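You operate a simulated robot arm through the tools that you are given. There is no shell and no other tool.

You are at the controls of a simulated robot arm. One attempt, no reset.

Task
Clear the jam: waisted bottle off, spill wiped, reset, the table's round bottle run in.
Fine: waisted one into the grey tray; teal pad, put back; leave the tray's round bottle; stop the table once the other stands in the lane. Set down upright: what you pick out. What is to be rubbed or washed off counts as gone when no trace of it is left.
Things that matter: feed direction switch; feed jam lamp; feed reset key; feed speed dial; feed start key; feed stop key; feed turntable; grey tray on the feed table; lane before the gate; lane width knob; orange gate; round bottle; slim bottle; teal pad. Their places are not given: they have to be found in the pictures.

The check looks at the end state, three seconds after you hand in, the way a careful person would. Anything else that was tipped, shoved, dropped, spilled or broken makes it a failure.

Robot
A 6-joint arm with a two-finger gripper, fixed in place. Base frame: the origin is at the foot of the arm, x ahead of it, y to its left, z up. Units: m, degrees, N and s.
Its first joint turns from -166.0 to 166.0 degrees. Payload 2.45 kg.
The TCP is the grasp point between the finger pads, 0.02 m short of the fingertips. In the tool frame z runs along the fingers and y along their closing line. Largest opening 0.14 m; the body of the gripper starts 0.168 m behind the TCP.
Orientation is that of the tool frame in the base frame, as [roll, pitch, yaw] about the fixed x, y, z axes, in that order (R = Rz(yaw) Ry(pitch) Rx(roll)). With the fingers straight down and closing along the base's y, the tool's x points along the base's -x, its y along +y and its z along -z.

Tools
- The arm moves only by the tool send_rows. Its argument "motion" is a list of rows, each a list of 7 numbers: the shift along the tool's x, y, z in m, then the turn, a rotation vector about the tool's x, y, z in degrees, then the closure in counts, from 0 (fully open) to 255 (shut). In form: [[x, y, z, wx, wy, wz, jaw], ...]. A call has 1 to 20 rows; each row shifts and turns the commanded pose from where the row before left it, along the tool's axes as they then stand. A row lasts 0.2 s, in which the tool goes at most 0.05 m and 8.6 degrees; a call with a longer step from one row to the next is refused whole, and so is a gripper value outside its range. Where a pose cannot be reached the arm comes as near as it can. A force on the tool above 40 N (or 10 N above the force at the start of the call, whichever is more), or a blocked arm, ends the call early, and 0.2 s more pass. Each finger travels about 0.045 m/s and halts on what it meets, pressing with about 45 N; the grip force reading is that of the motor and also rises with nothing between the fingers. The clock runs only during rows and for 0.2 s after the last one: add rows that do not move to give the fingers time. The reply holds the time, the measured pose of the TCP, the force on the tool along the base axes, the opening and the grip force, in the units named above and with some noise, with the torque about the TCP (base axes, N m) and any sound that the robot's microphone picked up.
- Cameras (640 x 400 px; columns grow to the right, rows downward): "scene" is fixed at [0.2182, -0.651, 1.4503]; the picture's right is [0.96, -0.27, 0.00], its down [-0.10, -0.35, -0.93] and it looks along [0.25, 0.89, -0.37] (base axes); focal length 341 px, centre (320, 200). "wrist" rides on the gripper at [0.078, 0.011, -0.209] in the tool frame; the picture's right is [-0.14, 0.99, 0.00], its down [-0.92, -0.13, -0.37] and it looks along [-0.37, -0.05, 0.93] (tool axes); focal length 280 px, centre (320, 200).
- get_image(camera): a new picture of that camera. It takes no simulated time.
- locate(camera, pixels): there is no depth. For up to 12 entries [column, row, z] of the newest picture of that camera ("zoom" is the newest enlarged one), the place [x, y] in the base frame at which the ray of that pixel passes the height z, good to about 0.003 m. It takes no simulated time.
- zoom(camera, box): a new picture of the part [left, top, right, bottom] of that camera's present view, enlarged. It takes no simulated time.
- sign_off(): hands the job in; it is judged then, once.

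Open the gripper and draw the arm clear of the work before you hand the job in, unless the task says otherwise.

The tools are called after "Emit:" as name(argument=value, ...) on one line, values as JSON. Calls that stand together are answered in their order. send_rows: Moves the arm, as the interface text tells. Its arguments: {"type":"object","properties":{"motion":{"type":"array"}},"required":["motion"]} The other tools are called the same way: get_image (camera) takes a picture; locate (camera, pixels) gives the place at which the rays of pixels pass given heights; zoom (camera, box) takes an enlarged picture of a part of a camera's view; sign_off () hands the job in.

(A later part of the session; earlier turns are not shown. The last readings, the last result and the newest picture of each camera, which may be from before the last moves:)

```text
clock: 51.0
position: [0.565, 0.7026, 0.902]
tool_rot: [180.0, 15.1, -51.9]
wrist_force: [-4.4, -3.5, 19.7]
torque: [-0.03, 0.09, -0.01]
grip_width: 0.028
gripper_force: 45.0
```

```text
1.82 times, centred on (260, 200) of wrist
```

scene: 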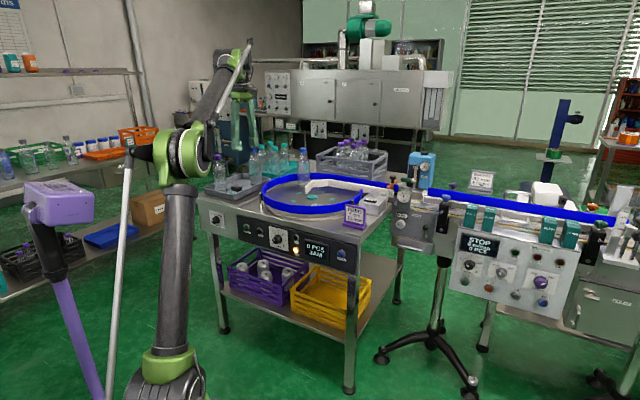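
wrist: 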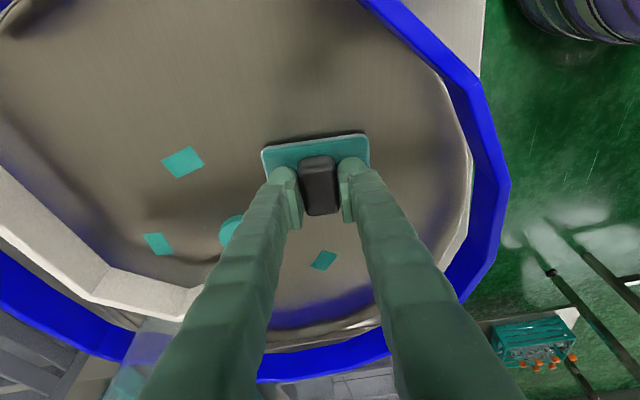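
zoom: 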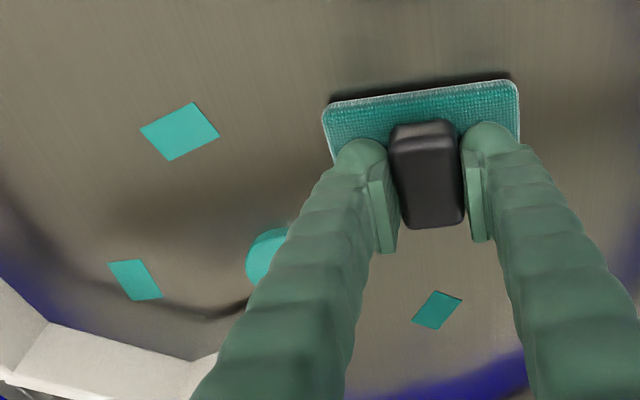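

The turntable turned a few degrees with the pad (round bottle moved slightly along). I lift the pad and look at what is left of the spill.

Emit:
send_rows(motion=[[-0.0026, 0, -0.0097, 0, 0, 0, 255], [-0.0075, 0, -0.028, 0, 0, 0, 255], [-0.0075, 0, -0.028, 0, 0, 0, 255], [-0.0075, 0, -0.028, 0, 0, 0, 255], [0, 0, 0, 0, 0, 0, 255]])

Emit:
get_image(camera="wrist")

Emit:
zoom(camera="scene", box=[260, 140, 372, 225])

Emit:
get_image(camera="scene")

```text
clock: 52.2
position: [0.5673, 0.7018, 0.9976]
tool_rot: [-179.9, 15.0, -51.9]
wrist_force: [-0.3, 0.5, -0.4]
torque: [0.01, 0.02, 0.01]
grip_width: 0.0281
gripper_force: 44.8
```

```text
taken
```

wrist: 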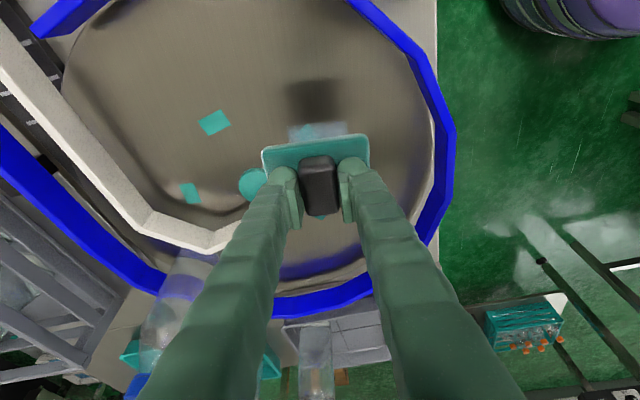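

```text
4.71 times, centred on (316, 182) of scene
```

zoom: 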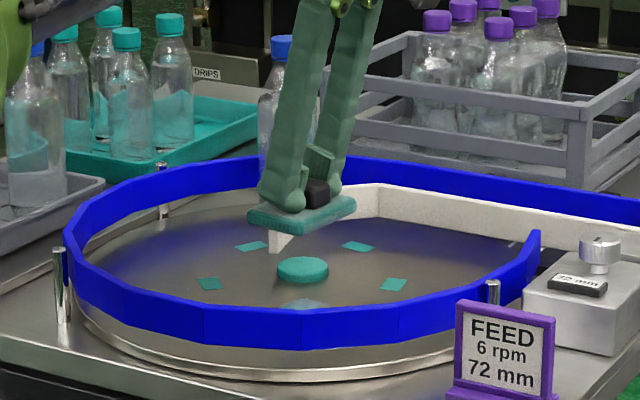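

```text
taken
```

scene: 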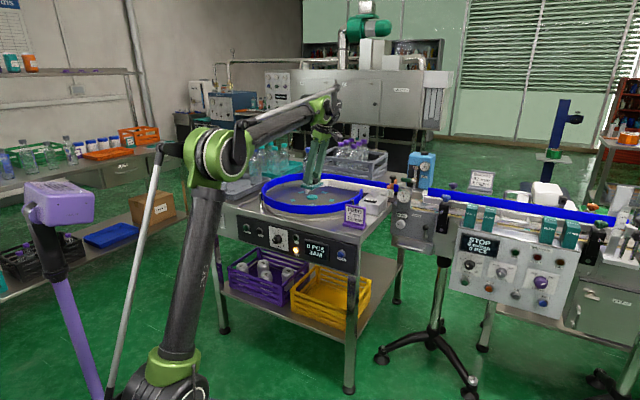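

A remnant is visible at about (317,132) next to the pad. I slide the raised pad toward −s to expose it fully.

Emit:
send_rows(motion=[[-0.0192, 0.00244, 0.00514, 0, 0, 0, 255], [-0.0192, 0.00244, 0.00514, 0, 0, 0, 255], [-0.0192, 0.00244, 0.00514, 0, 0, 0, 255], [-0.0192, 0.00244, 0.00514, 0, 0, 0, 255], [0, 0, 0, 0, 0, 0, 255]])

Emit:
get_image(camera="wrist")

Emit:
zoom(camera="wrist", box=[200, 40, 392, 180])

Emit:
zoom(camera="scene", box=[260, 140, 372, 225])

```text
clock: 53.4
position: [0.5119, 0.7597, 0.9978]
tool_rot: [180.0, 15.0, -51.9]
wrist_force: [0.3, -0.4, 0.7]
torque: [-0.02, 0.0, -0.03]
grip_width: 0.0282
gripper_force: 44.6
```

```text
taken
```

wrist: 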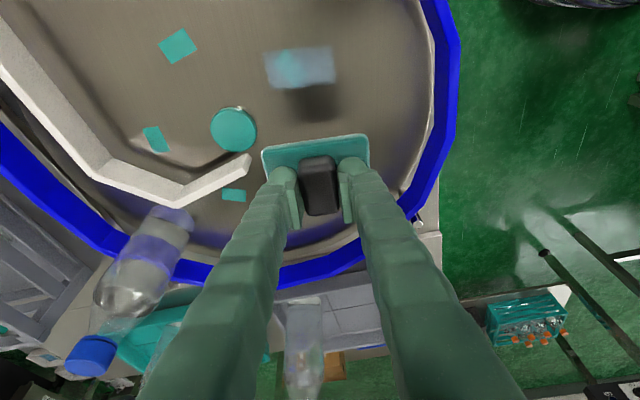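

```text
2.86 times, centred on (296, 110) of wrist
```

zoom: 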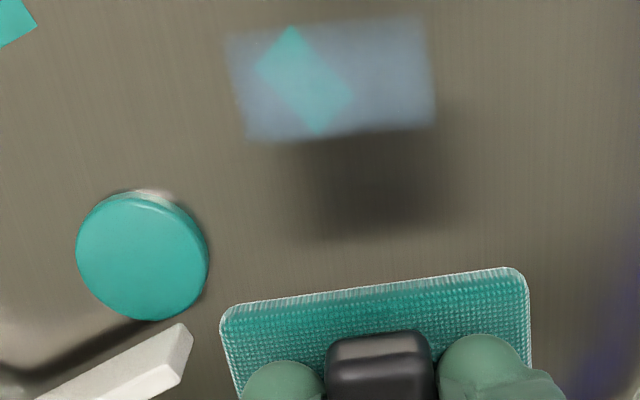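

```text
4.71 times, centred on (316, 182) of scene
```

zoom: 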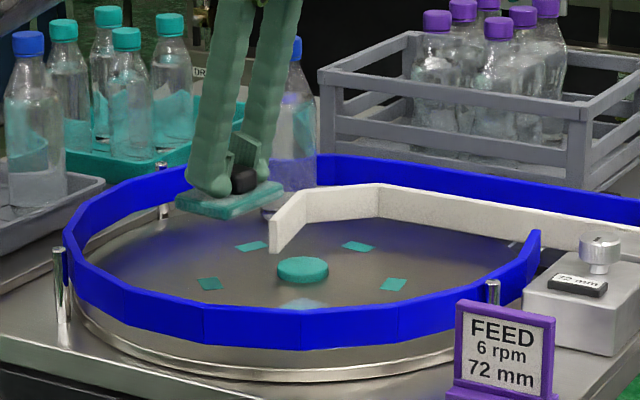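

A faded strip remains, corners near (263,53), (334,46), (336,84), (270,90). I locate it and the hub.

Emit:
locate(camera="wrist", pixels=[[262.8, 53, 0.872], [333.8, 46, 0.872], [336.2, 83.8, 0.872], [270.5, 89.7, 0.872], [233, 130, 0.882], [250, 160, 0.9], [175, 217, 0.872], [181, 46, 0.872], [155, 139, 0.872], [234, 195, 0.872], [298, 66, 0.872]])

```text
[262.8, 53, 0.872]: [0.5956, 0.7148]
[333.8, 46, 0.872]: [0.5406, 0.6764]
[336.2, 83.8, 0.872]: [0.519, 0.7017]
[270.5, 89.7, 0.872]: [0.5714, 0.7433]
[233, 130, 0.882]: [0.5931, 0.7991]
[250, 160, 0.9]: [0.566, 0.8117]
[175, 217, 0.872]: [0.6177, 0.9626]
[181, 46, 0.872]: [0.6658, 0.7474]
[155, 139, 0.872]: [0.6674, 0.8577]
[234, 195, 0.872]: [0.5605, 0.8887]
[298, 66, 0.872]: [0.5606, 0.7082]
```

Remaining strip: r 0.861–0.929, s −0.13…−0.085; hub centre (r 0.985, s −0.147). To avoid turning the table I'll rub radially (toward/away from the hub). I position over the strip and lower.

Emit:
send_rows(motion=[[0.0322, -0.0031, -0.0087, 0, 0, 0, 255], [0.0322, -0.0031, -0.0087, 0, 0, 0, 255], [0.0076, 0, 0.0283, 0, 0, 0, 255], [0.0076, 0, 0.0283, 0, 0, 0, 255], [0.0076, 0, 0.0283, 0, 0, 0, 255], [0.001, 0, 0.0038, 0, 0, 0, 255], [0, 0, 0, 0, 0, 0, 255]])

Emit:
get_image(camera="wrist")

```text
clock: 55.0
position: [0.5567, 0.7095, 0.9068]
tool_rot: [179.9, 15.0, -52.0]
wrist_force: [0.4, -0.4, 0.1]
torque: [0.01, 0.0, -0.01]
grip_width: 0.0278
gripper_force: 44.9
```

```text
taken
```

wrist: 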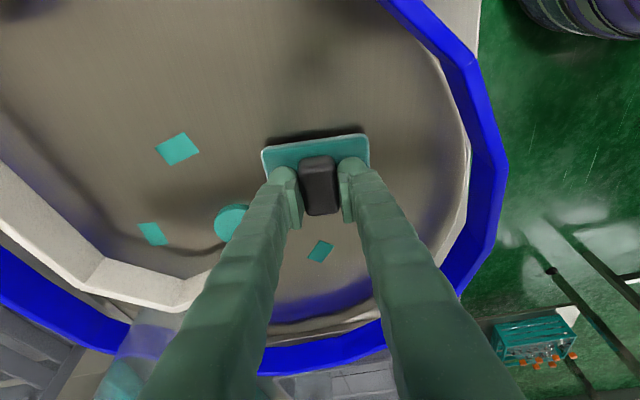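

Now just above contact. I press down gently and rub radially outward/inward three times.

Emit:
send_rows(motion=[[0.0005, 0, 0.0019, 0, 0, 0, 255], [0.0005, 0, 0.0019, 0, 0, 0, 255], [0.0005, 0, 0.0019, 0, 0, 0, 255], [0.0059, 0.0103, -0.0016, 0, 0, 0, 255], [0.0059, 0.0103, -0.0016, 0, 0, 0, 255], [-0.0059, -0.0103, 0.0016, 0, 0, 0, 255], [-0.0059, -0.0103, 0.0016, 0, 0, 0, 255], [0.0059, 0.0103, -0.0016, 0, 0, 0, 255], [0.0059, 0.0103, -0.0016, 0, 0, 0, 255], [-0.0059, -0.0103, 0.0016, 0, 0, 0, 255], [-0.0059, -0.0103, 0.0016, 0, 0, 0, 255], [0.0059, 0.0103, -0.0016, 0, 0, 0, 255], [0.0059, 0.0103, -0.0016, 0, 0, 0, 255], [-0.0059, -0.0103, 0.0016, 0, 0, 0, 255], [-0.0059, -0.0103, 0.0016, 0, 0, 0, 255], [0, 0, 0, 0, 0, 0, 255]])

Emit:
get_image(camera="wrist")

```text
clock: 57.5
position: [0.5561, 0.707, 0.9019]
tool_rot: [-179.8, 15.0, -52.0]
wrist_force: [-2.3, -4.5, 13.1]
torque: [-0.39, 0.06, -0.02]
grip_width: 0.0283
gripper_force: 44.7
stopped in row 12: the force on the tool passed its limit at 52 N (the readings are from after the stop); the commanded pose is now the measured one
```

```text
taken
```

wrist: 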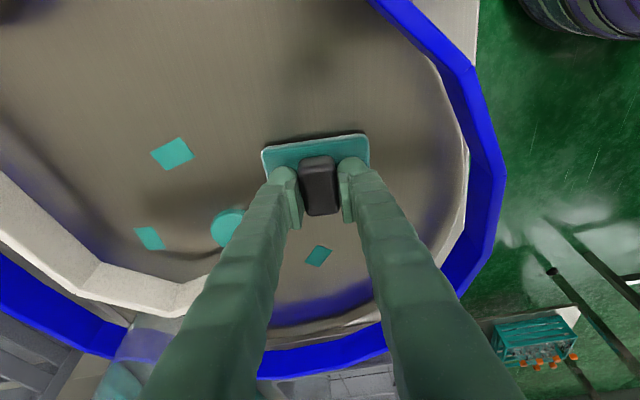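

Force peaked at a reversal and the call stopped; now 13 N. I lift the pad and look at the result.

Emit:
send_rows(motion=[[-0.0026, 0, -0.0097, 0, 0, 0, 255], [-0.0075, 0, -0.028, 0, 0, 0, 255], [-0.0075, 0, -0.028, 0, 0, 0, 255], [-0.0075, 0, -0.028, 0, 0, 0, 255], [-0.0192, 0.00244, 0.00514, 0, 0, 0, 255], [-0.0192, 0.00244, 0.00514, 0, 0, 0, 255], [-0.0192, 0.00244, 0.00514, 0, 0, 0, 255], [0, 0, 0, 0, 0, 0, 255]])

Emit:
get_image(camera="wrist")

Emit:
zoom(camera="wrist", box=[200, 20, 392, 160])

Emit:
zoom(camera="scene", box=[260, 140, 372, 225])

```text
clock: 59.3
position: [0.5147, 0.749, 0.998]
tool_rot: [-179.8, 15.1, -52.0]
wrist_force: [-0.2, -0.1, -0.9]
torque: [0.06, -0.03, -0.01]
grip_width: 0.0282
gripper_force: 45.5
```

```text
taken
```

wrist: 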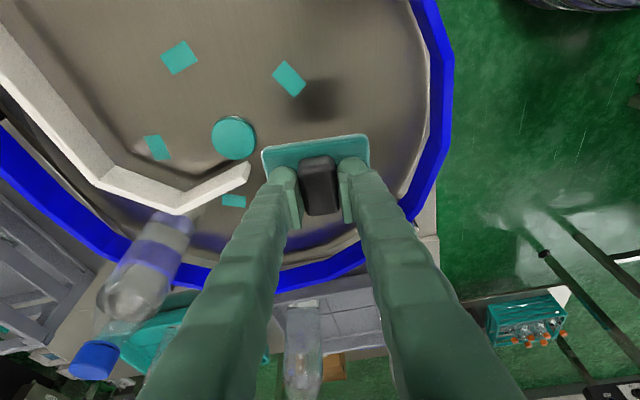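

```text
2.86 times, centred on (296, 90) of wrist
```

zoom: 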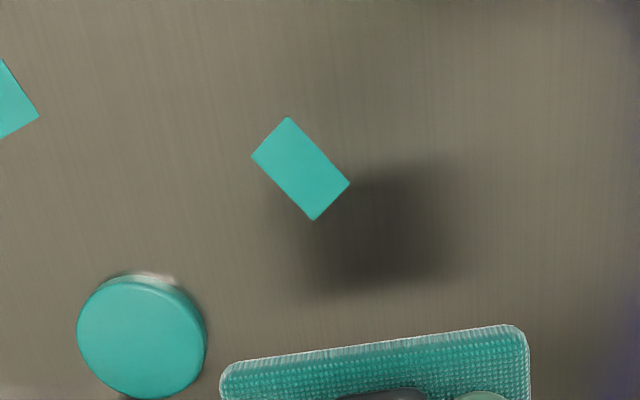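

```text
4.71 times, centred on (316, 182) of scene
```

zoom: 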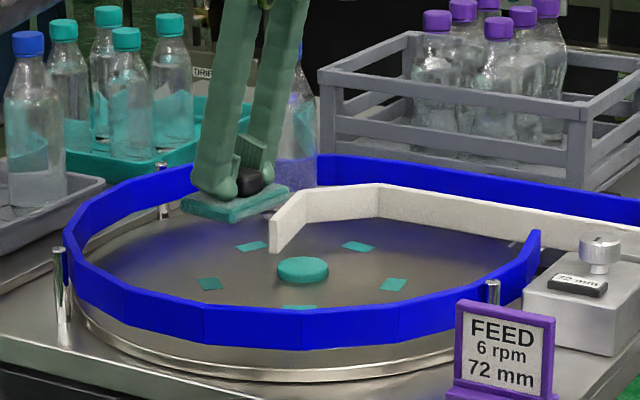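

The spill is gone with no trace on the steel or the teal mark. I carry the pad back to its spot in the tray (grasp TCP was (0.2535, 0.9624)).

Emit:
send_rows(motion=[[-0.0057, 0, -0.0213, 0, 0, 0, 255], [-0.0318, 0.00745, 0.00852, 0, 0, 0, 255], [-0.0318, 0.00745, 0.00852, 0, 0, 0, 255], [-0.0318, 0.00745, 0.00852, 0, 0, 0, 255], [-0.0318, 0.00745, 0.00852, 0, 0, 0, 255], [-0.0318, 0.00745, 0.00852, 0, 0, 0, 255], [-0.0318, 0.00745, 0.00852, 0, 0, 0, 255], [-0.0318, 0.00745, 0.00852, 0, 0, 0, 255], [-0.0318, 0.00745, 0.00852, 0, 0, 0, 255], [-0.0318, 0.00745, 0.00852, 0, 0, 0, 255], [-0.0318, 0.00745, 0.00852, 0, 0, 0, 255], [0, 0, 0, 0, 0, 0, 255]])

Emit:
get_image(camera="wrist")

Emit:
zoom(camera="scene", box=[195, 130, 291, 210])

```text
clock: 61.9
position: [0.2495, 0.962, 1.0207]
tool_rot: [-179.8, 15.1, -52.0]
wrist_force: [-0.4, 0.3, -0.9]
torque: [0.01, -0.01, 0.0]
grip_width: 0.0283
gripper_force: 45.0
```

```text
taken
```

wrist: 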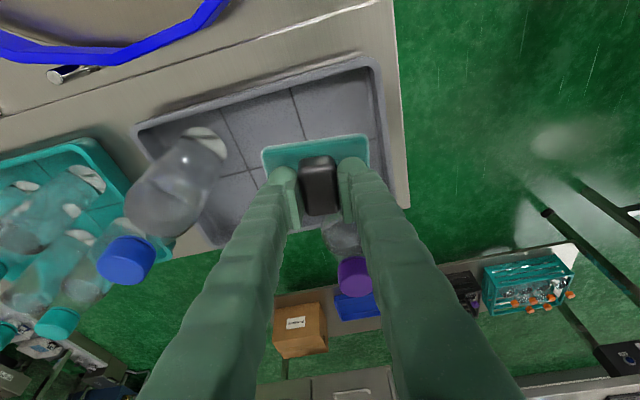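

```text
5.00 times, centred on (243, 170) of scene
```

zoom: 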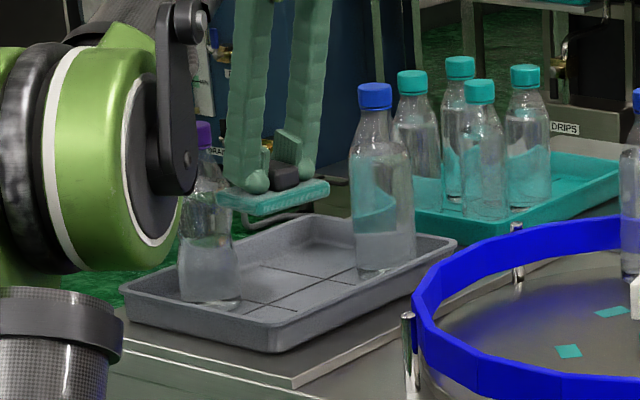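

Slightly off by 4 mm; I correct while lowering to about 1 cm above the tray floor.

Emit:
send_rows(motion=[[0.0073, -0.0009, 0.0252, 0, 0, 0, 255], [0.0073, -0.0009, 0.0252, 0, 0, 0, 255], [0.0073, -0.0009, 0.0252, 0, 0, 0, 255], [0.0068, -0.0007, 0.0232, 0, 0, 0, 255], [0, 0, 0, 0, 0, 0, 255]])

Emit:
get_image(camera="wrist")

Emit:
zoom(camera="scene", box=[205, 155, 277, 205])

```text
clock: 63.1
position: [0.2549, 0.9619, 0.9188]
tool_rot: [-179.8, 15.1, -51.9]
wrist_force: [0.3, 0.2, -0.8]
torque: [-0.02, 0.0, 0.01]
grip_width: 0.0285
gripper_force: 44.7
```

```text
taken
```

wrist: 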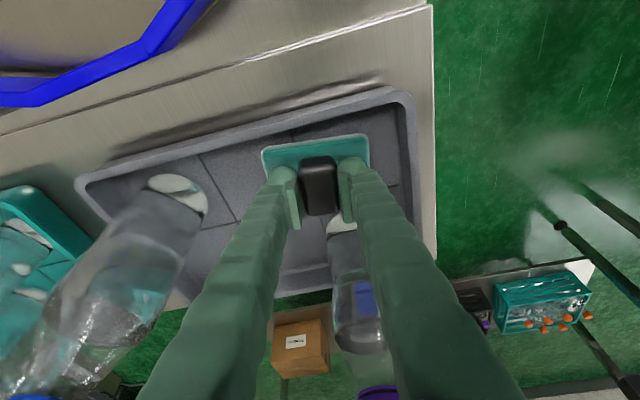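

```text
8.00 times, centred on (241, 180) of scene
```

zoom: 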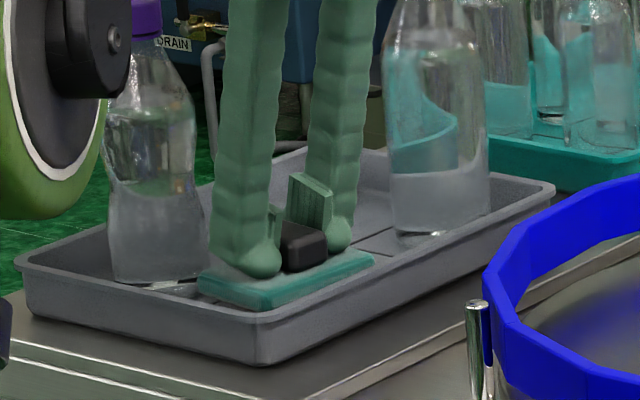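

Good alignment. I lower the last centimetre in small steps, watching for contact.

Emit:
send_rows(motion=[[0.001, 0, 0.0039, 0, 0, 0, 255], [0.001, 0, 0.0039, 0, 0, 0, 255], [0.0005, 0, 0.0019, 0, 0, 0, 255], [0, 0, 0, 0, 0, 0, 255]])

```text
clock: 64.1
position: [0.2556, 0.9628, 0.9087]
tool_rot: [-179.7, 15.1, -51.8]
wrist_force: [0.0, -1.1, -0.2]
torque: [0.01, 0.01, 0.04]
grip_width: 0.0285
gripper_force: 45.1
```

Emit:
send_rows(motion=[[0.0005, 0, 0.0019, 0, 0, 0, 255], [0.0005, 0, 0.0019, 0, 0, 0, 255], [0, 0, 0, 0, 0, 0, 255]])

```text
clock: 64.9
position: [0.256, 0.9628, 0.9039]
tool_rot: [-179.8, 15.1, -52.0]
wrist_force: [1.2, 1.0, 3.0]
torque: [-0.22, 0.02, 0.06]
grip_width: 0.0285
gripper_force: 45.9
```

Contact at z=0.904, same height as when picked. I release the handle.

Emit:
send_rows(motion=[[0.0001, 0, 0.0005, 0, 0, 0, 255], [0, 0, 0, 0, 0, 0, 200], [0, 0, 0, 0, 0, 0, 160], [0, 0, 0, 0, 0, 0, 127], [0, 0, 0, 0, 0, 0, 127], [0, 0, 0, 0, 0, 0, 127]])

Emit:
get_image(camera="wrist")

Emit:
zoom(camera="scene", box=[205, 155, 277, 205])

```text
clock: 66.3
position: [0.2551, 0.9638, 0.9041]
tool_rot: [-179.8, 15.1, -51.9]
wrist_force: [0.0, -0.4, -0.3]
torque: [0.03, 0.04, -0.03]
grip_width: 0.0704
gripper_force: 0.1
```

```text
taken
```

wrist: 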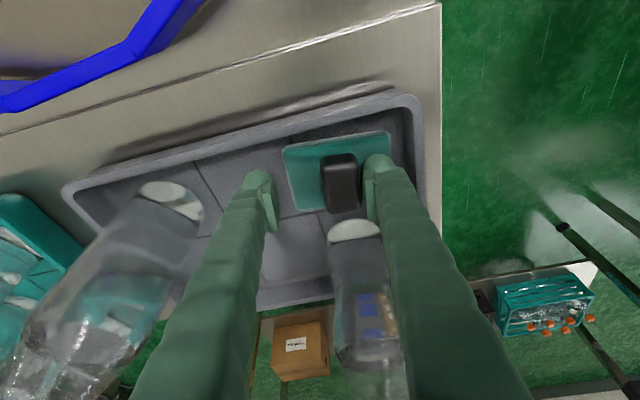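

```text
8.00 times, centred on (241, 180) of scene
```

zoom: 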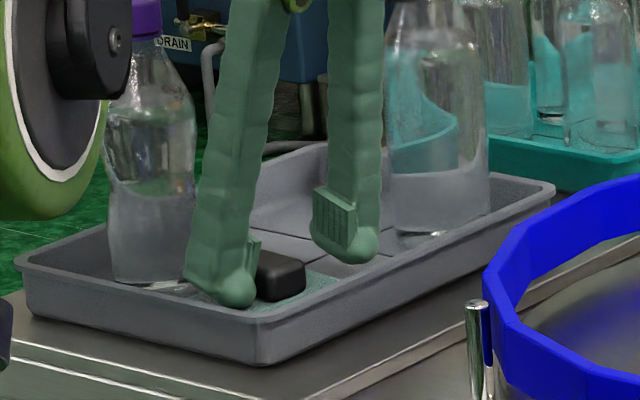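

The pad got dragged ~1.5 cm by the front finger while opening (handle at 341 instead of 320). I re-close to centre it again, raise 2 mm so the tips are off the pad, then open.

Emit:
send_rows(motion=[[-0.0004, 0, -0.0014, 0, 0, 0, 127], [0, 0, 0, 0, 0, 0, 180], [0, 0, 0, 0, 0, 0, 230], [0, 0, 0, 0, 0, 0, 255], [0, 0, 0, 0, 0, 0, 255], [0, 0, 0, 0, 0, 0, 255], [0, 0, 0, 0, 0, 0, 255]])

Emit:
get_image(camera="wrist")

Emit:
zoom(camera="scene", box=[205, 155, 277, 205])

```text
clock: 67.9
position: [0.2557, 0.9632, 0.9054]
tool_rot: [-179.7, 15.1, -51.9]
wrist_force: [-0.5, 0.5, 0.0]
torque: [0.01, -0.01, 0.0]
grip_width: 0.0281
gripper_force: 45.0
```

```text
taken
```

wrist: 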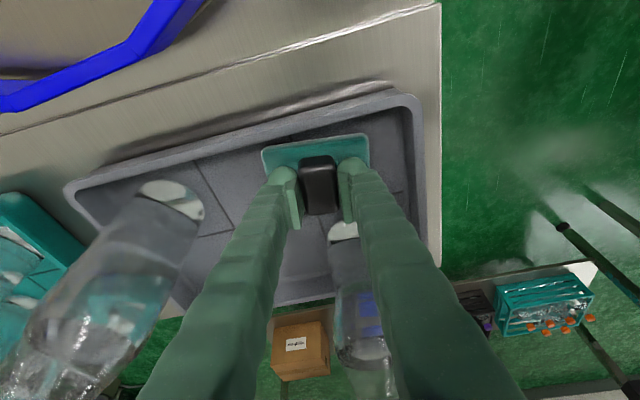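

```text
8.00 times, centred on (241, 180) of scene
```

zoom: 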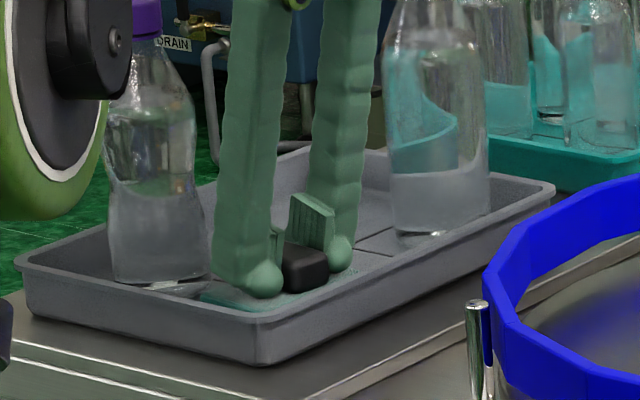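

Centred again with no vertical load. I open slowly now.

Emit:
send_rows(motion=[[0, 0, 0, 0, 0, 0, 195], [0, 0, 0, 0, 0, 0, 185], [0, 0, 0, 0, 0, 0, 170], [0, 0, 0, 0, 0, 0, 160], [0, 0, 0, 0, 0, 0, 145], [0, 0, 0, 0, 0, 0, 127], [0, 0, 0, 0, 0, 0, 127]])

Emit:
get_image(camera="wrist")

```text
clock: 69.5
position: [0.2572, 0.9635, 0.9051]
tool_rot: [-179.8, 15.0, -51.9]
wrist_force: [1.0, 0.5, 0.0]
torque: [-0.02, 0.02, -0.02]
grip_width: 0.0705
gripper_force: 0.0
```

```text
taken
```

wrist: 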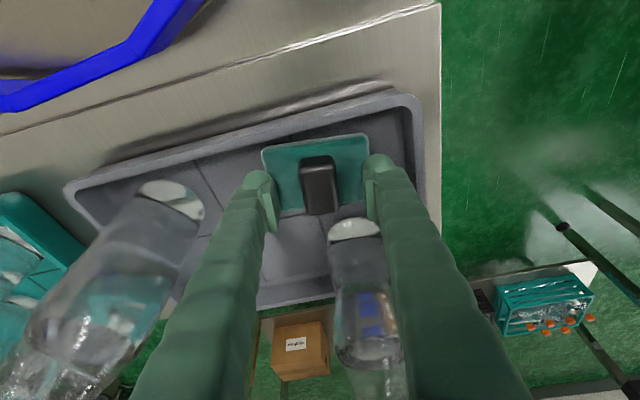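

The pad now rests centred where it belongs. I withdraw straight up and back toward the turntable side.

Emit:
send_rows(motion=[[-0.0052, 0, -0.0193, 0, 0, 0, 127], [-0.0078, 0, -0.029, 0, 0, 0, 127], [-0.0078, 0, -0.029, 0, 0, 0, 127], [0.0288, -0.00366, -0.0077, 0, 0, 0, 127], [0.0288, -0.00366, -0.0077, 0, 0, 0, 127], [0.0288, -0.00366, -0.0077, 0, 0, 0, 127], [0.0288, -0.00366, -0.0077, 0, 0, 0, 127], [0.0288, -0.00366, -0.0077, 0, 0, 0, 127], [0.0288, -0.00366, -0.0077, 0, 0, 0, 127], [0, 0, 0, 0, 0, 0, 127]])

Emit:
get_image(camera="wrist")

Emit:
zoom(camera="scene", box=[190, 130, 350, 230])

```text
clock: 71.7
position: [0.3833, 0.835, 0.9854]
tool_rot: [-179.8, 15.1, -51.9]
wrist_force: [0.8, 0.1, -0.2]
torque: [0.02, -0.03, -0.01]
grip_width: 0.0703
gripper_force: 0.0
```

```text
taken
```

wrist: 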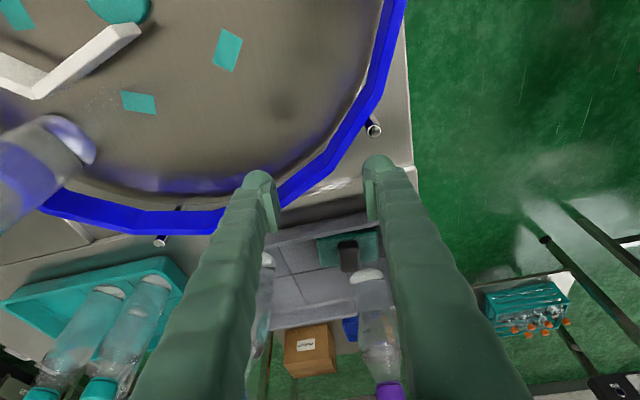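

```text
4.00 times, centred on (270, 180) of scene
```

zoom: 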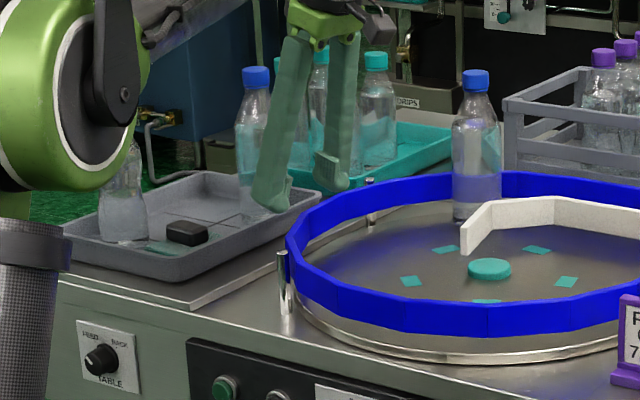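

All objects still stand. I notice faint speckles near (120,90) by the round bottle's foot, so I zoom there to check for spill traces.

Emit:
zoom(camera="wrist", box=[60, 30, 220, 150])

Emit:
zoom(camera="wrist", box=[160, 0, 400, 180])

```text
3.33 times, centred on (140, 90) of wrist
```

zoom: 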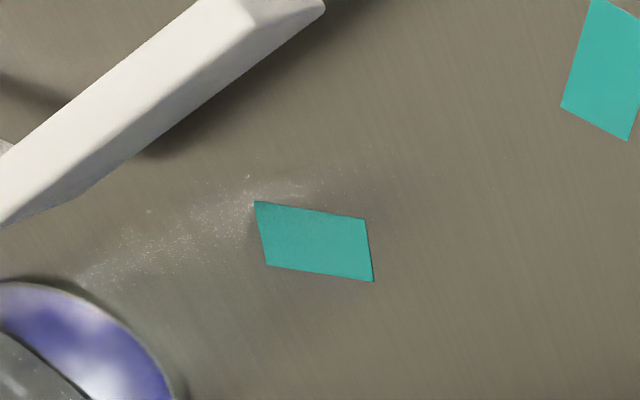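

```text
2.22 times, centred on (280, 90) of wrist
```

zoom: 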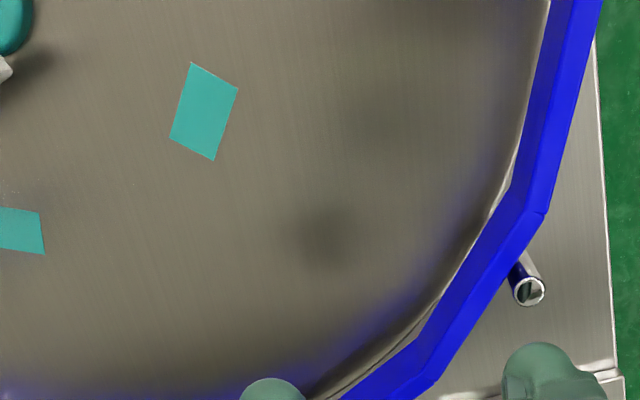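

Those are only light glints (caustics) from the bottle; the steel is clean. Next the keys: I rise, retreat in front of the table, untilt and turn back to the panel-facing yaw with fingers closing.

Emit:
send_rows(motion=[[-0.0086, 0, -0.0322, 0, 0, 0, 127], [-0.0086, 0, -0.0322, 0, 0, 0, 127], [-0.0086, 0, -0.0322, 0, 0, 0, 127], [0.0041, 0.0345, -0.0011, 0, 0, 0, 127], [0.0041, 0.0345, -0.0011, 0, 0, 0, 127], [0.0041, 0.0345, -0.0011, 0, 0, 0, 127], [0.0041, 0.0345, -0.0011, 0, 0, 0, 127], [0.0041, 0.0345, -0.0011, 0, 0, 0, 127], [0.0041, 0.0345, -0.0011, 0, 0, 0, 127], [0, 0, 0, 0, 7.5, 0, 255], [0, 0, 0, 0, 7.5, 0, 255], [0, 0, 0, 0, 0, 8.3, 255], [0, 0, 0, 0, 0, 8.3, 255], [0, 0, 0, 0, 0, 8.3, 255], [0, 0, 0, 0, 0, 8.3, 255], [0, 0, 0, 0, 0, 8.3, 255], [0, 0, 0, 0, 0, 8.3, 255], [0, 0, 0, 0, 0, 8.3, 255], [0, 0, 0, 0, 0, 8.3, 255], [0, 0, 0, 0, 0, 8.3, 255]])

Emit:
get_image(camera="wrist")

Emit:
zoom(camera="scene", box=[190, 130, 420, 290])

```text
clock: 75.9
position: [0.2332, 0.688, 1.0844]
tool_rot: [180.0, 0.2, -126.8]
wrist_force: [-0.2, -0.8, -0.2]
torque: [0.01, -0.01, 0.0]
grip_width: 0.0
gripper_force: 29.3
```

```text
taken
```

wrist: 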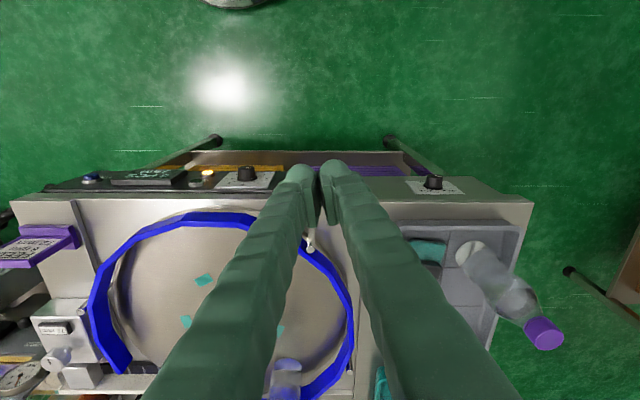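

```text
2.50 times, centred on (305, 210) of scene
```

zoom: 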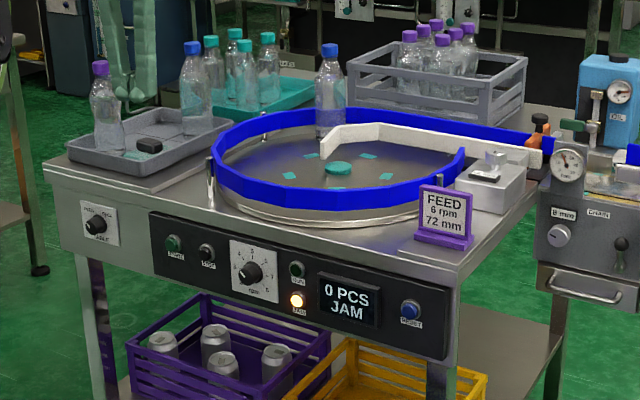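

Everything stands; the turntable is clean. I finish the yaw and shift along the panel to the reset key's position (s≈0.125).

Emit:
send_rows(motion=[[0, 0, 0, 0, 0, 8.3, 255], [0, -0.04, 0, 0, 0, 0, 255], [0, -0.04, 0, 0, 0, 0, 255], [0, -0.04, 0, 0, 0, 0, 255], [0, -0.04, 0, 0, 0, 0, 255], [0, -0.04, 0, 0, 0, 0, 255], [0, -0.04, 0, 0, 0, 0, 255], [0, -0.04, 0, 0, 0, 0, 255], [0, -0.04, 0, 0, 0, 0, 255], [0, -0.04, 0, 0, 0, 0, 255], [0, -0.04, 0, 0, 0, 0, 255], [0, -0.04, 0, 0, 0, 0, 255], [0, 0, 0, 0, 0, 0, 255]])

Emit:
get_image(camera="wrist")

```text
clock: 78.7
position: [0.546, 0.3762, 1.0838]
tool_rot: [179.9, 0.2, -134.9]
wrist_force: [-0.2, -0.3, -1.1]
torque: [-0.02, 0.04, -0.02]
grip_width: 0.0003
gripper_force: 29.6
```

```text
taken
```

wrist: 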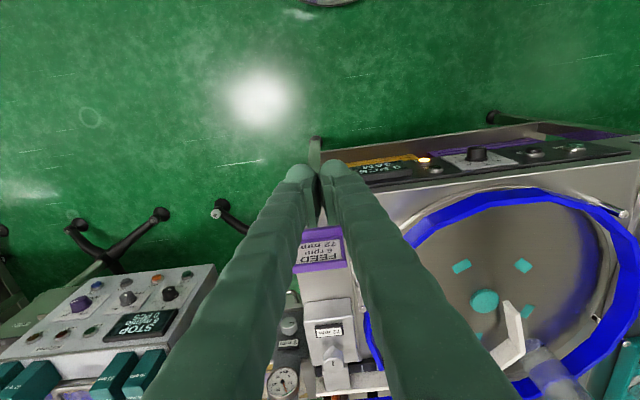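

Now at s=0.12 in front of the panel. I tilt the closed fingers to 15° below horizontal.

Emit:
send_rows(motion=[[0, 0, 0, 0, -7.5, 0, 255], [0, 0, 0, 0, -7.5, 0, 255], [0, 0, 0, 0, -7.5, 0, 255], [0, 0, 0, 0, -7.5, 0, 255], [0, 0, 0, 0, -7.5, 0, 255], [0, 0, 0, 0, -7.5, 0, 255], [0, 0, 0, 0, -7.5, 0, 255], [0, 0, 0, 0, -7.5, 0, 255], [0, 0, 0, 0, -7.5, 0, 255], [0, 0, 0, 0, -7.5, 0, 255], [0, 0, 0, 0, 0, 0, 255]])

Emit:
get_image(camera="wrist")

Emit:
get_image(camera="scene")

```text
clock: 81.1
position: [0.5454, 0.3761, 1.0837]
tool_rot: [179.7, 75.4, -135.4]
wrist_force: [-0.8, 0.5, -0.5]
torque: [-0.01, 0.02, 0.01]
grip_width: 0.0
gripper_force: 29.6
```

```text
taken
```

wrist: 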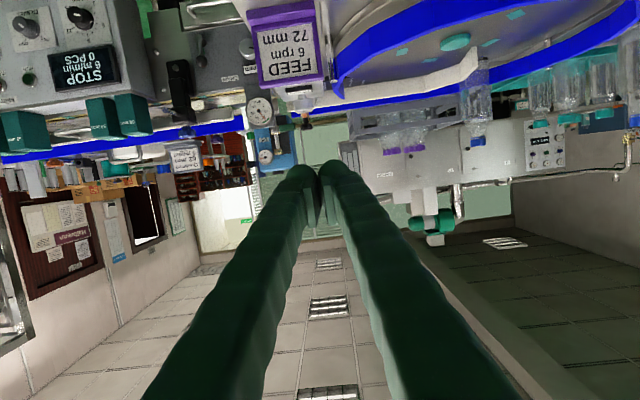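

```text
taken
```

scene: 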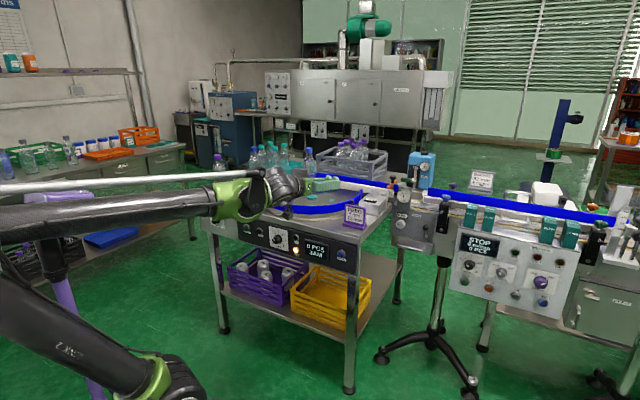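

Arm is posed horizontally in front of the panel. I descend to about z=0.78 in two stages.

Emit:
send_rows(motion=[[0.0377, 0, 0.0101, 0, 0, 0, 255], [0.0377, 0, 0.0101, 0, 0, 0, 255], [0.0377, 0, 0.0101, 0, 0, 0, 255], [0.0377, 0, 0.0101, 0, 0, 0, 255], [0, 0, 0, 0, 0, 0, 255]])

Emit:
get_image(camera="wrist")

Emit:
get_image(camera="scene")

```text
clock: 82.3
position: [0.5456, 0.3772, 0.9263]
tool_rot: [179.7, 75.2, -135.4]
wrist_force: [0.4, -0.4, -0.7]
torque: [0.01, 0.01, -0.03]
grip_width: 0.0002
gripper_force: 29.4
```

```text
taken
```

wrist: 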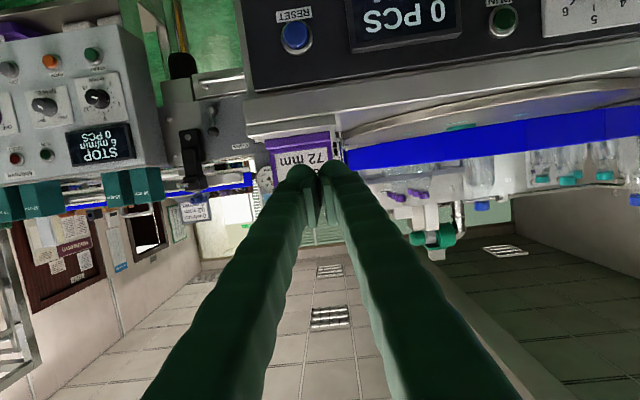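

```text
taken
```

scene: 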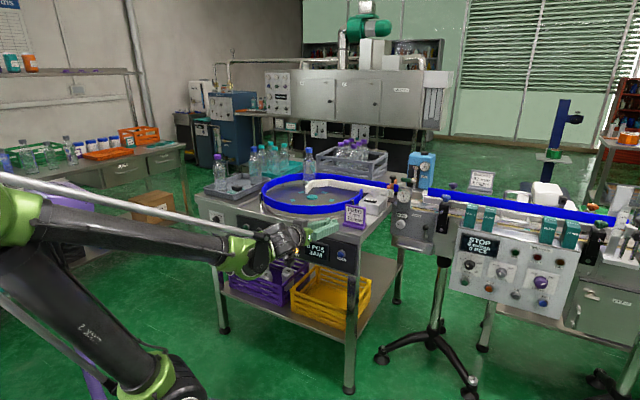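

The reset key is visible at (295,35). I locate it precisely along with neighbours.

Emit:
zoom(camera="wrist", box=[240, 0, 368, 80])

Emit:
locate(camera="wrist", pixels=[[295, 35, 0.769], [295, 35, 0.765], [295, 35, 0.773]])

```text
5.00 times, centred on (304, 40) of wrist
```

zoom: 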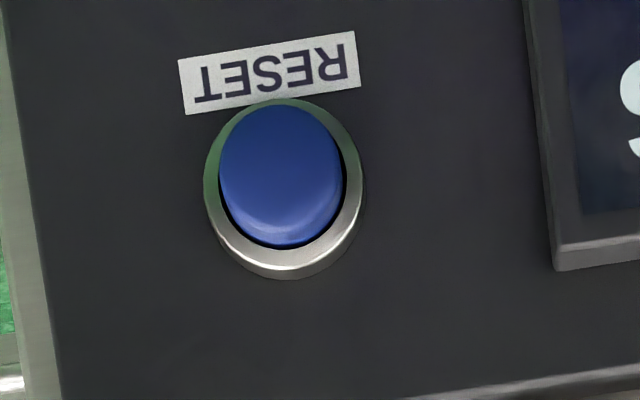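

```text
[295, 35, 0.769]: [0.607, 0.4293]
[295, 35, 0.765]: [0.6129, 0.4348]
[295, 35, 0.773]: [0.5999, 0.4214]
```

Reset at r≈0.733, s≈0.126, z≈0.769. I make the tool fully horizontal, drop to that height and align in s.

Emit:
send_rows(motion=[[0, 0, 0, 0, -7.4, 0, 255], [0, 0, 0, 0, -7.4, 0, 255], [0.0393, -0.0016, 0, 0, 0, 0, 255], [0.0393, -0.0016, 0, 0, 0, 0, 255], [0.0393, -0.0016, 0, 0, 0, 0, 255], [0.0393, -0.0016, 0, 0, 0, 0, 255], [0, 0, 0, 0, 0, 0, 255]])

Emit:
get_image(camera="wrist")

Emit:
zoom(camera="scene", box=[270, 210, 398, 290])

```text
clock: 83.9
position: [0.5518, 0.3734, 0.7908]
tool_rot: [147.4, 89.8, -167.5]
wrist_force: [0.5, 0.0, -0.4]
torque: [0.02, 0.01, 0.03]
grip_width: 0.0001
gripper_force: 28.9
out of reach, approached as far as the arm can: row 6
```

```text
taken
```

wrist: 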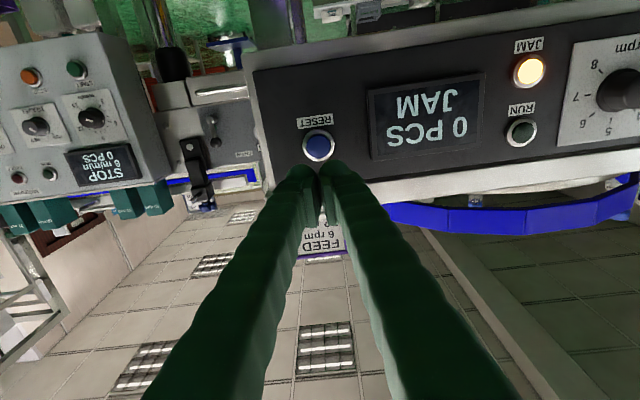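

```text
5.00 times, centred on (334, 250) of scene
```

zoom: 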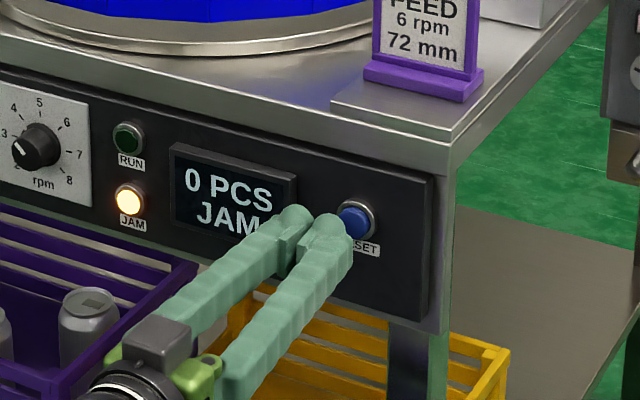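

The fully horizontal pose runs out of reach at that height, so I lean back to about 62° and continue from there.

Emit:
send_rows(motion=[[0, 0, 0, 0, 7, 0, 255], [0, 0, 0, 0, 7, 0, 255], [0, 0, 0, 0, 7, 0, 255], [0, 0, 0, 0, 7, 0, 255], [0, 0, 0, 0, 0, 0, 255]])

Emit:
get_image(camera="wrist")

```text
clock: 85.1
position: [0.5517, 0.3733, 0.7921]
tool_rot: [179.8, 62.0, -135.2]
wrist_force: [0.5, 0.2, 0.4]
torque: [0.0, 0.01, 0.02]
grip_width: 0.0
gripper_force: 29.5
```

```text
taken
```

wrist: 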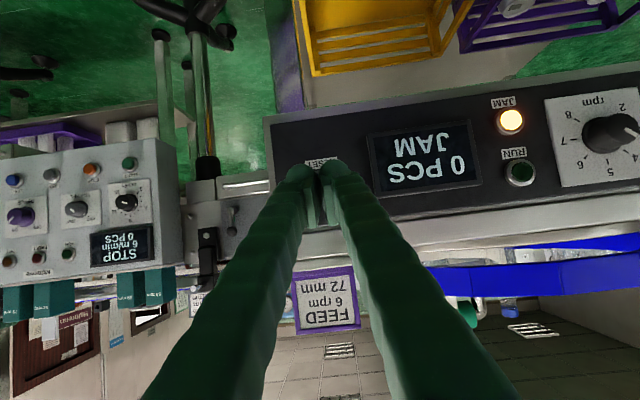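

s is aligned with the key. I go down to z≈0.766 and advance to just short of the cap.

Emit:
send_rows(motion=[[0.0115, 0, 0.0061, 0, 0, 0, 255], [0.0115, 0, 0.0061, 0, 0, 0, 255], [-0.0094, 0, 0.0177, 0, 0, 0, 255], [-0.0094, 0, 0.0177, 0, 0, 0, 255], [0, 0, 0, 0, 0, 0, 255]])

Emit:
get_image(camera="wrist")

Emit:
zoom(camera="scene", box=[310, 230, 374, 270])

```text
clock: 86.3
position: [0.582, 0.4027, 0.7659]
tool_rot: [179.8, 62.0, -135.2]
wrist_force: [-0.2, -0.6, 0.9]
torque: [-0.02, 0.0, 0.0]
grip_width: 0.0
gripper_force: 29.9
```

```text
taken
```

wrist: 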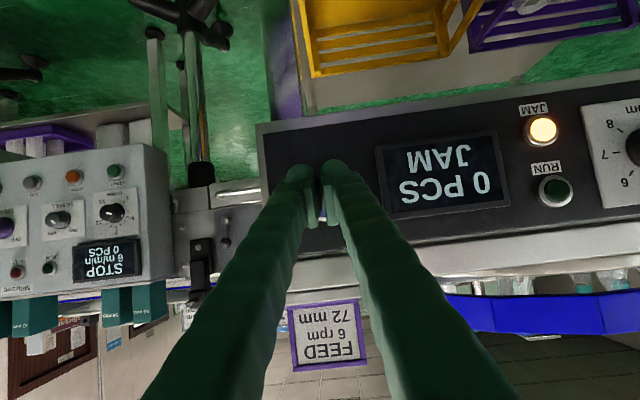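

```text
10.00 times, centred on (342, 250) of scene
```

zoom: 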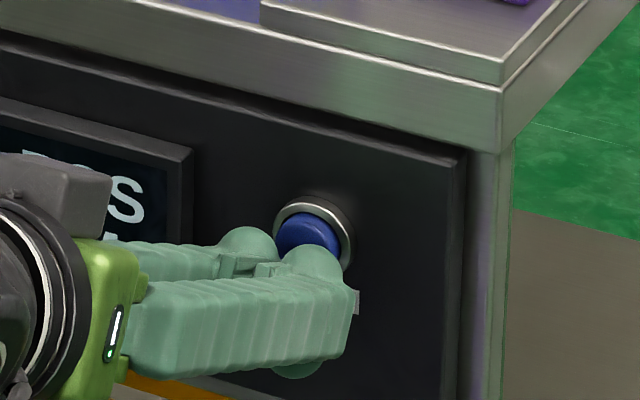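

Tips are right in front of the blue cap. I advance in 4 mm steps, listening and watching for the click.

Emit:
send_rows(motion=[[-0.0019, 0, 0.0035, 0, 0, 0, 255], [-0.0019, 0, 0.0035, 0, 0, 0, 255], [-0.0019, 0, 0.0035, 0, 0, 0, 255], [0, 0, 0, 0, 0, 0, 255]])

Emit:
zoom(camera="scene", box=[270, 220, 366, 280])

```text
clock: 87.3
position: [0.5889, 0.4099, 0.7648]
tool_rot: [179.8, 61.9, -135.2]
wrist_force: [0.0, -1.2, 0.0]
torque: [0.01, 0.0, 0.0]
grip_width: 0.0001
gripper_force: 30.0
```

```text
6.67 times, centred on (318, 250) of scene
```

zoom: 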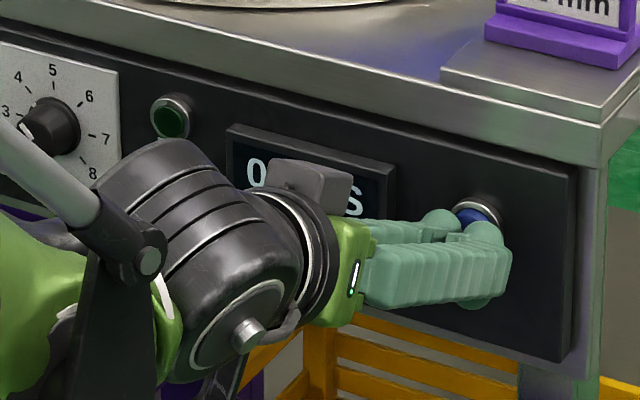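

No contact yet and the tips look a bit low against the cap. I back off slightly, raise 6 mm and advance again.

Emit:
send_rows(motion=[[0.0019, 0, -0.0035, 0, 0, 0, 255], [-0.0053, 0, -0.0028, 0, 0, 0, 255], [-0.0019, 0, 0.0035, 0, 0, 0, 255], [-0.0014, 0, 0.0026, 0, 0, 0, 255], [-0.0014, 0, 0.0026, 0, 0, 0, 255], [0, 0, 0, 0, 0, 0, 255]])

Emit:
zoom(camera="scene", box=[310, 230, 374, 270])

```text
clock: 88.7
position: [0.5931, 0.4141, 0.7711]
tool_rot: [179.9, 62.0, -135.2]
wrist_force: [-3.0, -3.5, -1.4]
torque: [-0.01, 0.02, 0.0]
grip_width: 0.0065
gripper_force: 29.4
heard: click
```

```text
10.00 times, centred on (342, 250) of scene
```

zoom: 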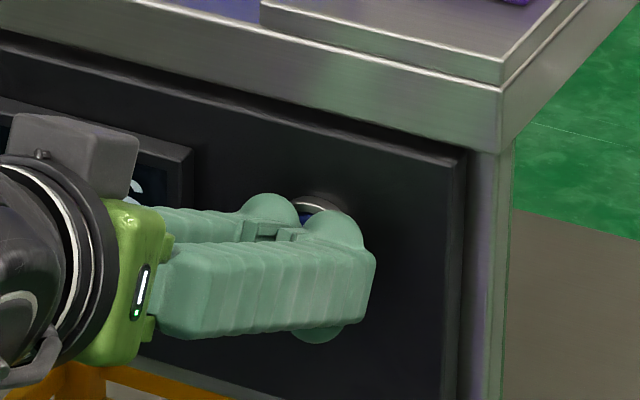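

A click was heard at r≈0.712. I back off and check the jam lamp and display.

Emit:
send_rows(motion=[[0.0047, 0, -0.0088, 0, 0, 0, 255], [0.0094, 0, -0.0177, 0, 0, 0, 255], [0.0094, 0, -0.0177, 0, 0, 0, 255], [0, 0, 0, 0, 0, 0, 255]])

Emit:
get_image(camera="wrist")

Emit:
get_image(camera="scene")

```text
clock: 89.7
position: [0.5591, 0.3789, 0.7714]
tool_rot: [179.8, 62.0, -135.2]
wrist_force: [0.5, -0.1, -0.2]
torque: [0.03, 0.06, 0.02]
grip_width: 0.0
gripper_force: 29.0
```

```text
taken
```

wrist: 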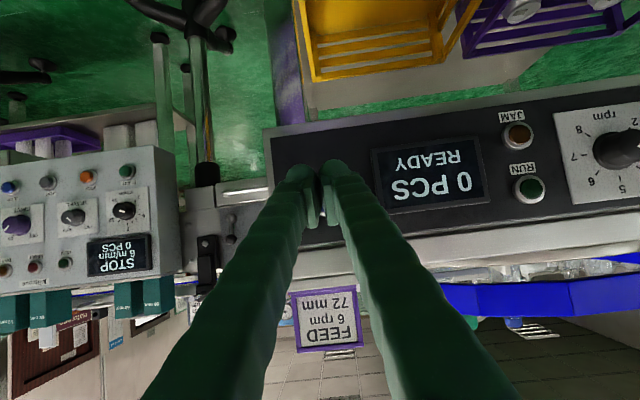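

```text
taken
```

scene: 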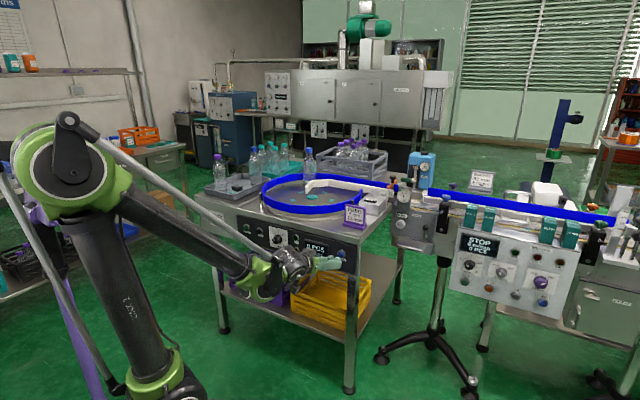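

Jam lamp is off, display reads "0 PCS READY". I back off a little more and traverse to in front of the START key (s≈−0.350), clear of the dial.

Emit:
send_rows(motion=[[0.0141, 0, -0.0265, 0, 0, 0, 255], [0, 0.0398, 0, 0, 0, 0, 255], [0, 0.0398, 0, 0, 0, 0, 255], [0, 0.0398, 0, 0, 0, 0, 255], [0, 0.0398, 0, 0, 0, 0, 255], [0, 0.0398, 0, 0, 0, 0, 255], [0, 0.0398, 0, 0, 0, 0, 255], [0, 0.0398, 0, 0, 0, 0, 255], [0, 0.0398, 0, 0, 0, 0, 255], [0, 0.0398, 0, 0, 0, 0, 255], [0, 0.0398, 0, 0, 0, 0, 255], [0, 0.0398, 0, 0, 0, 0, 255], [0, 0.0398, 0, 0, 0, 0, 255], [0, 0, 0, 0, 0, 0, 255]])

Emit:
get_image(camera="wrist")

Emit:
get_image(camera="scene")

```text
clock: 92.7
position: [0.1994, 0.6964, 0.7731]
tool_rot: [179.7, 62.0, -135.2]
wrist_force: [-0.6, -0.2, 0.0]
torque: [-0.02, 0.0, -0.01]
grip_width: 0.0
gripper_force: 29.4
```

```text
taken
```

wrist: 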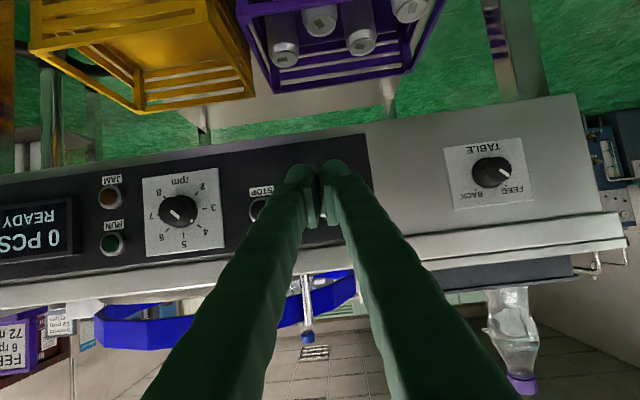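

```text
taken
```

scene: 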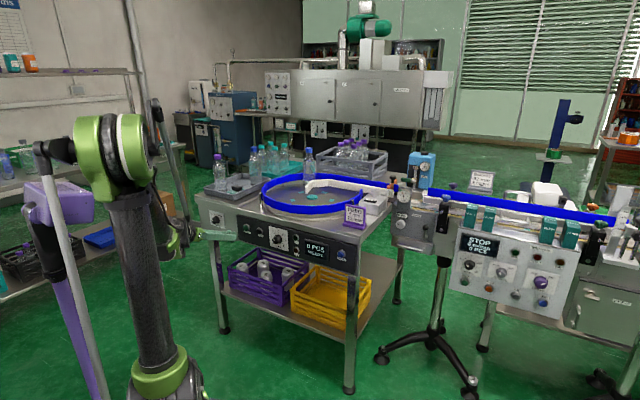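

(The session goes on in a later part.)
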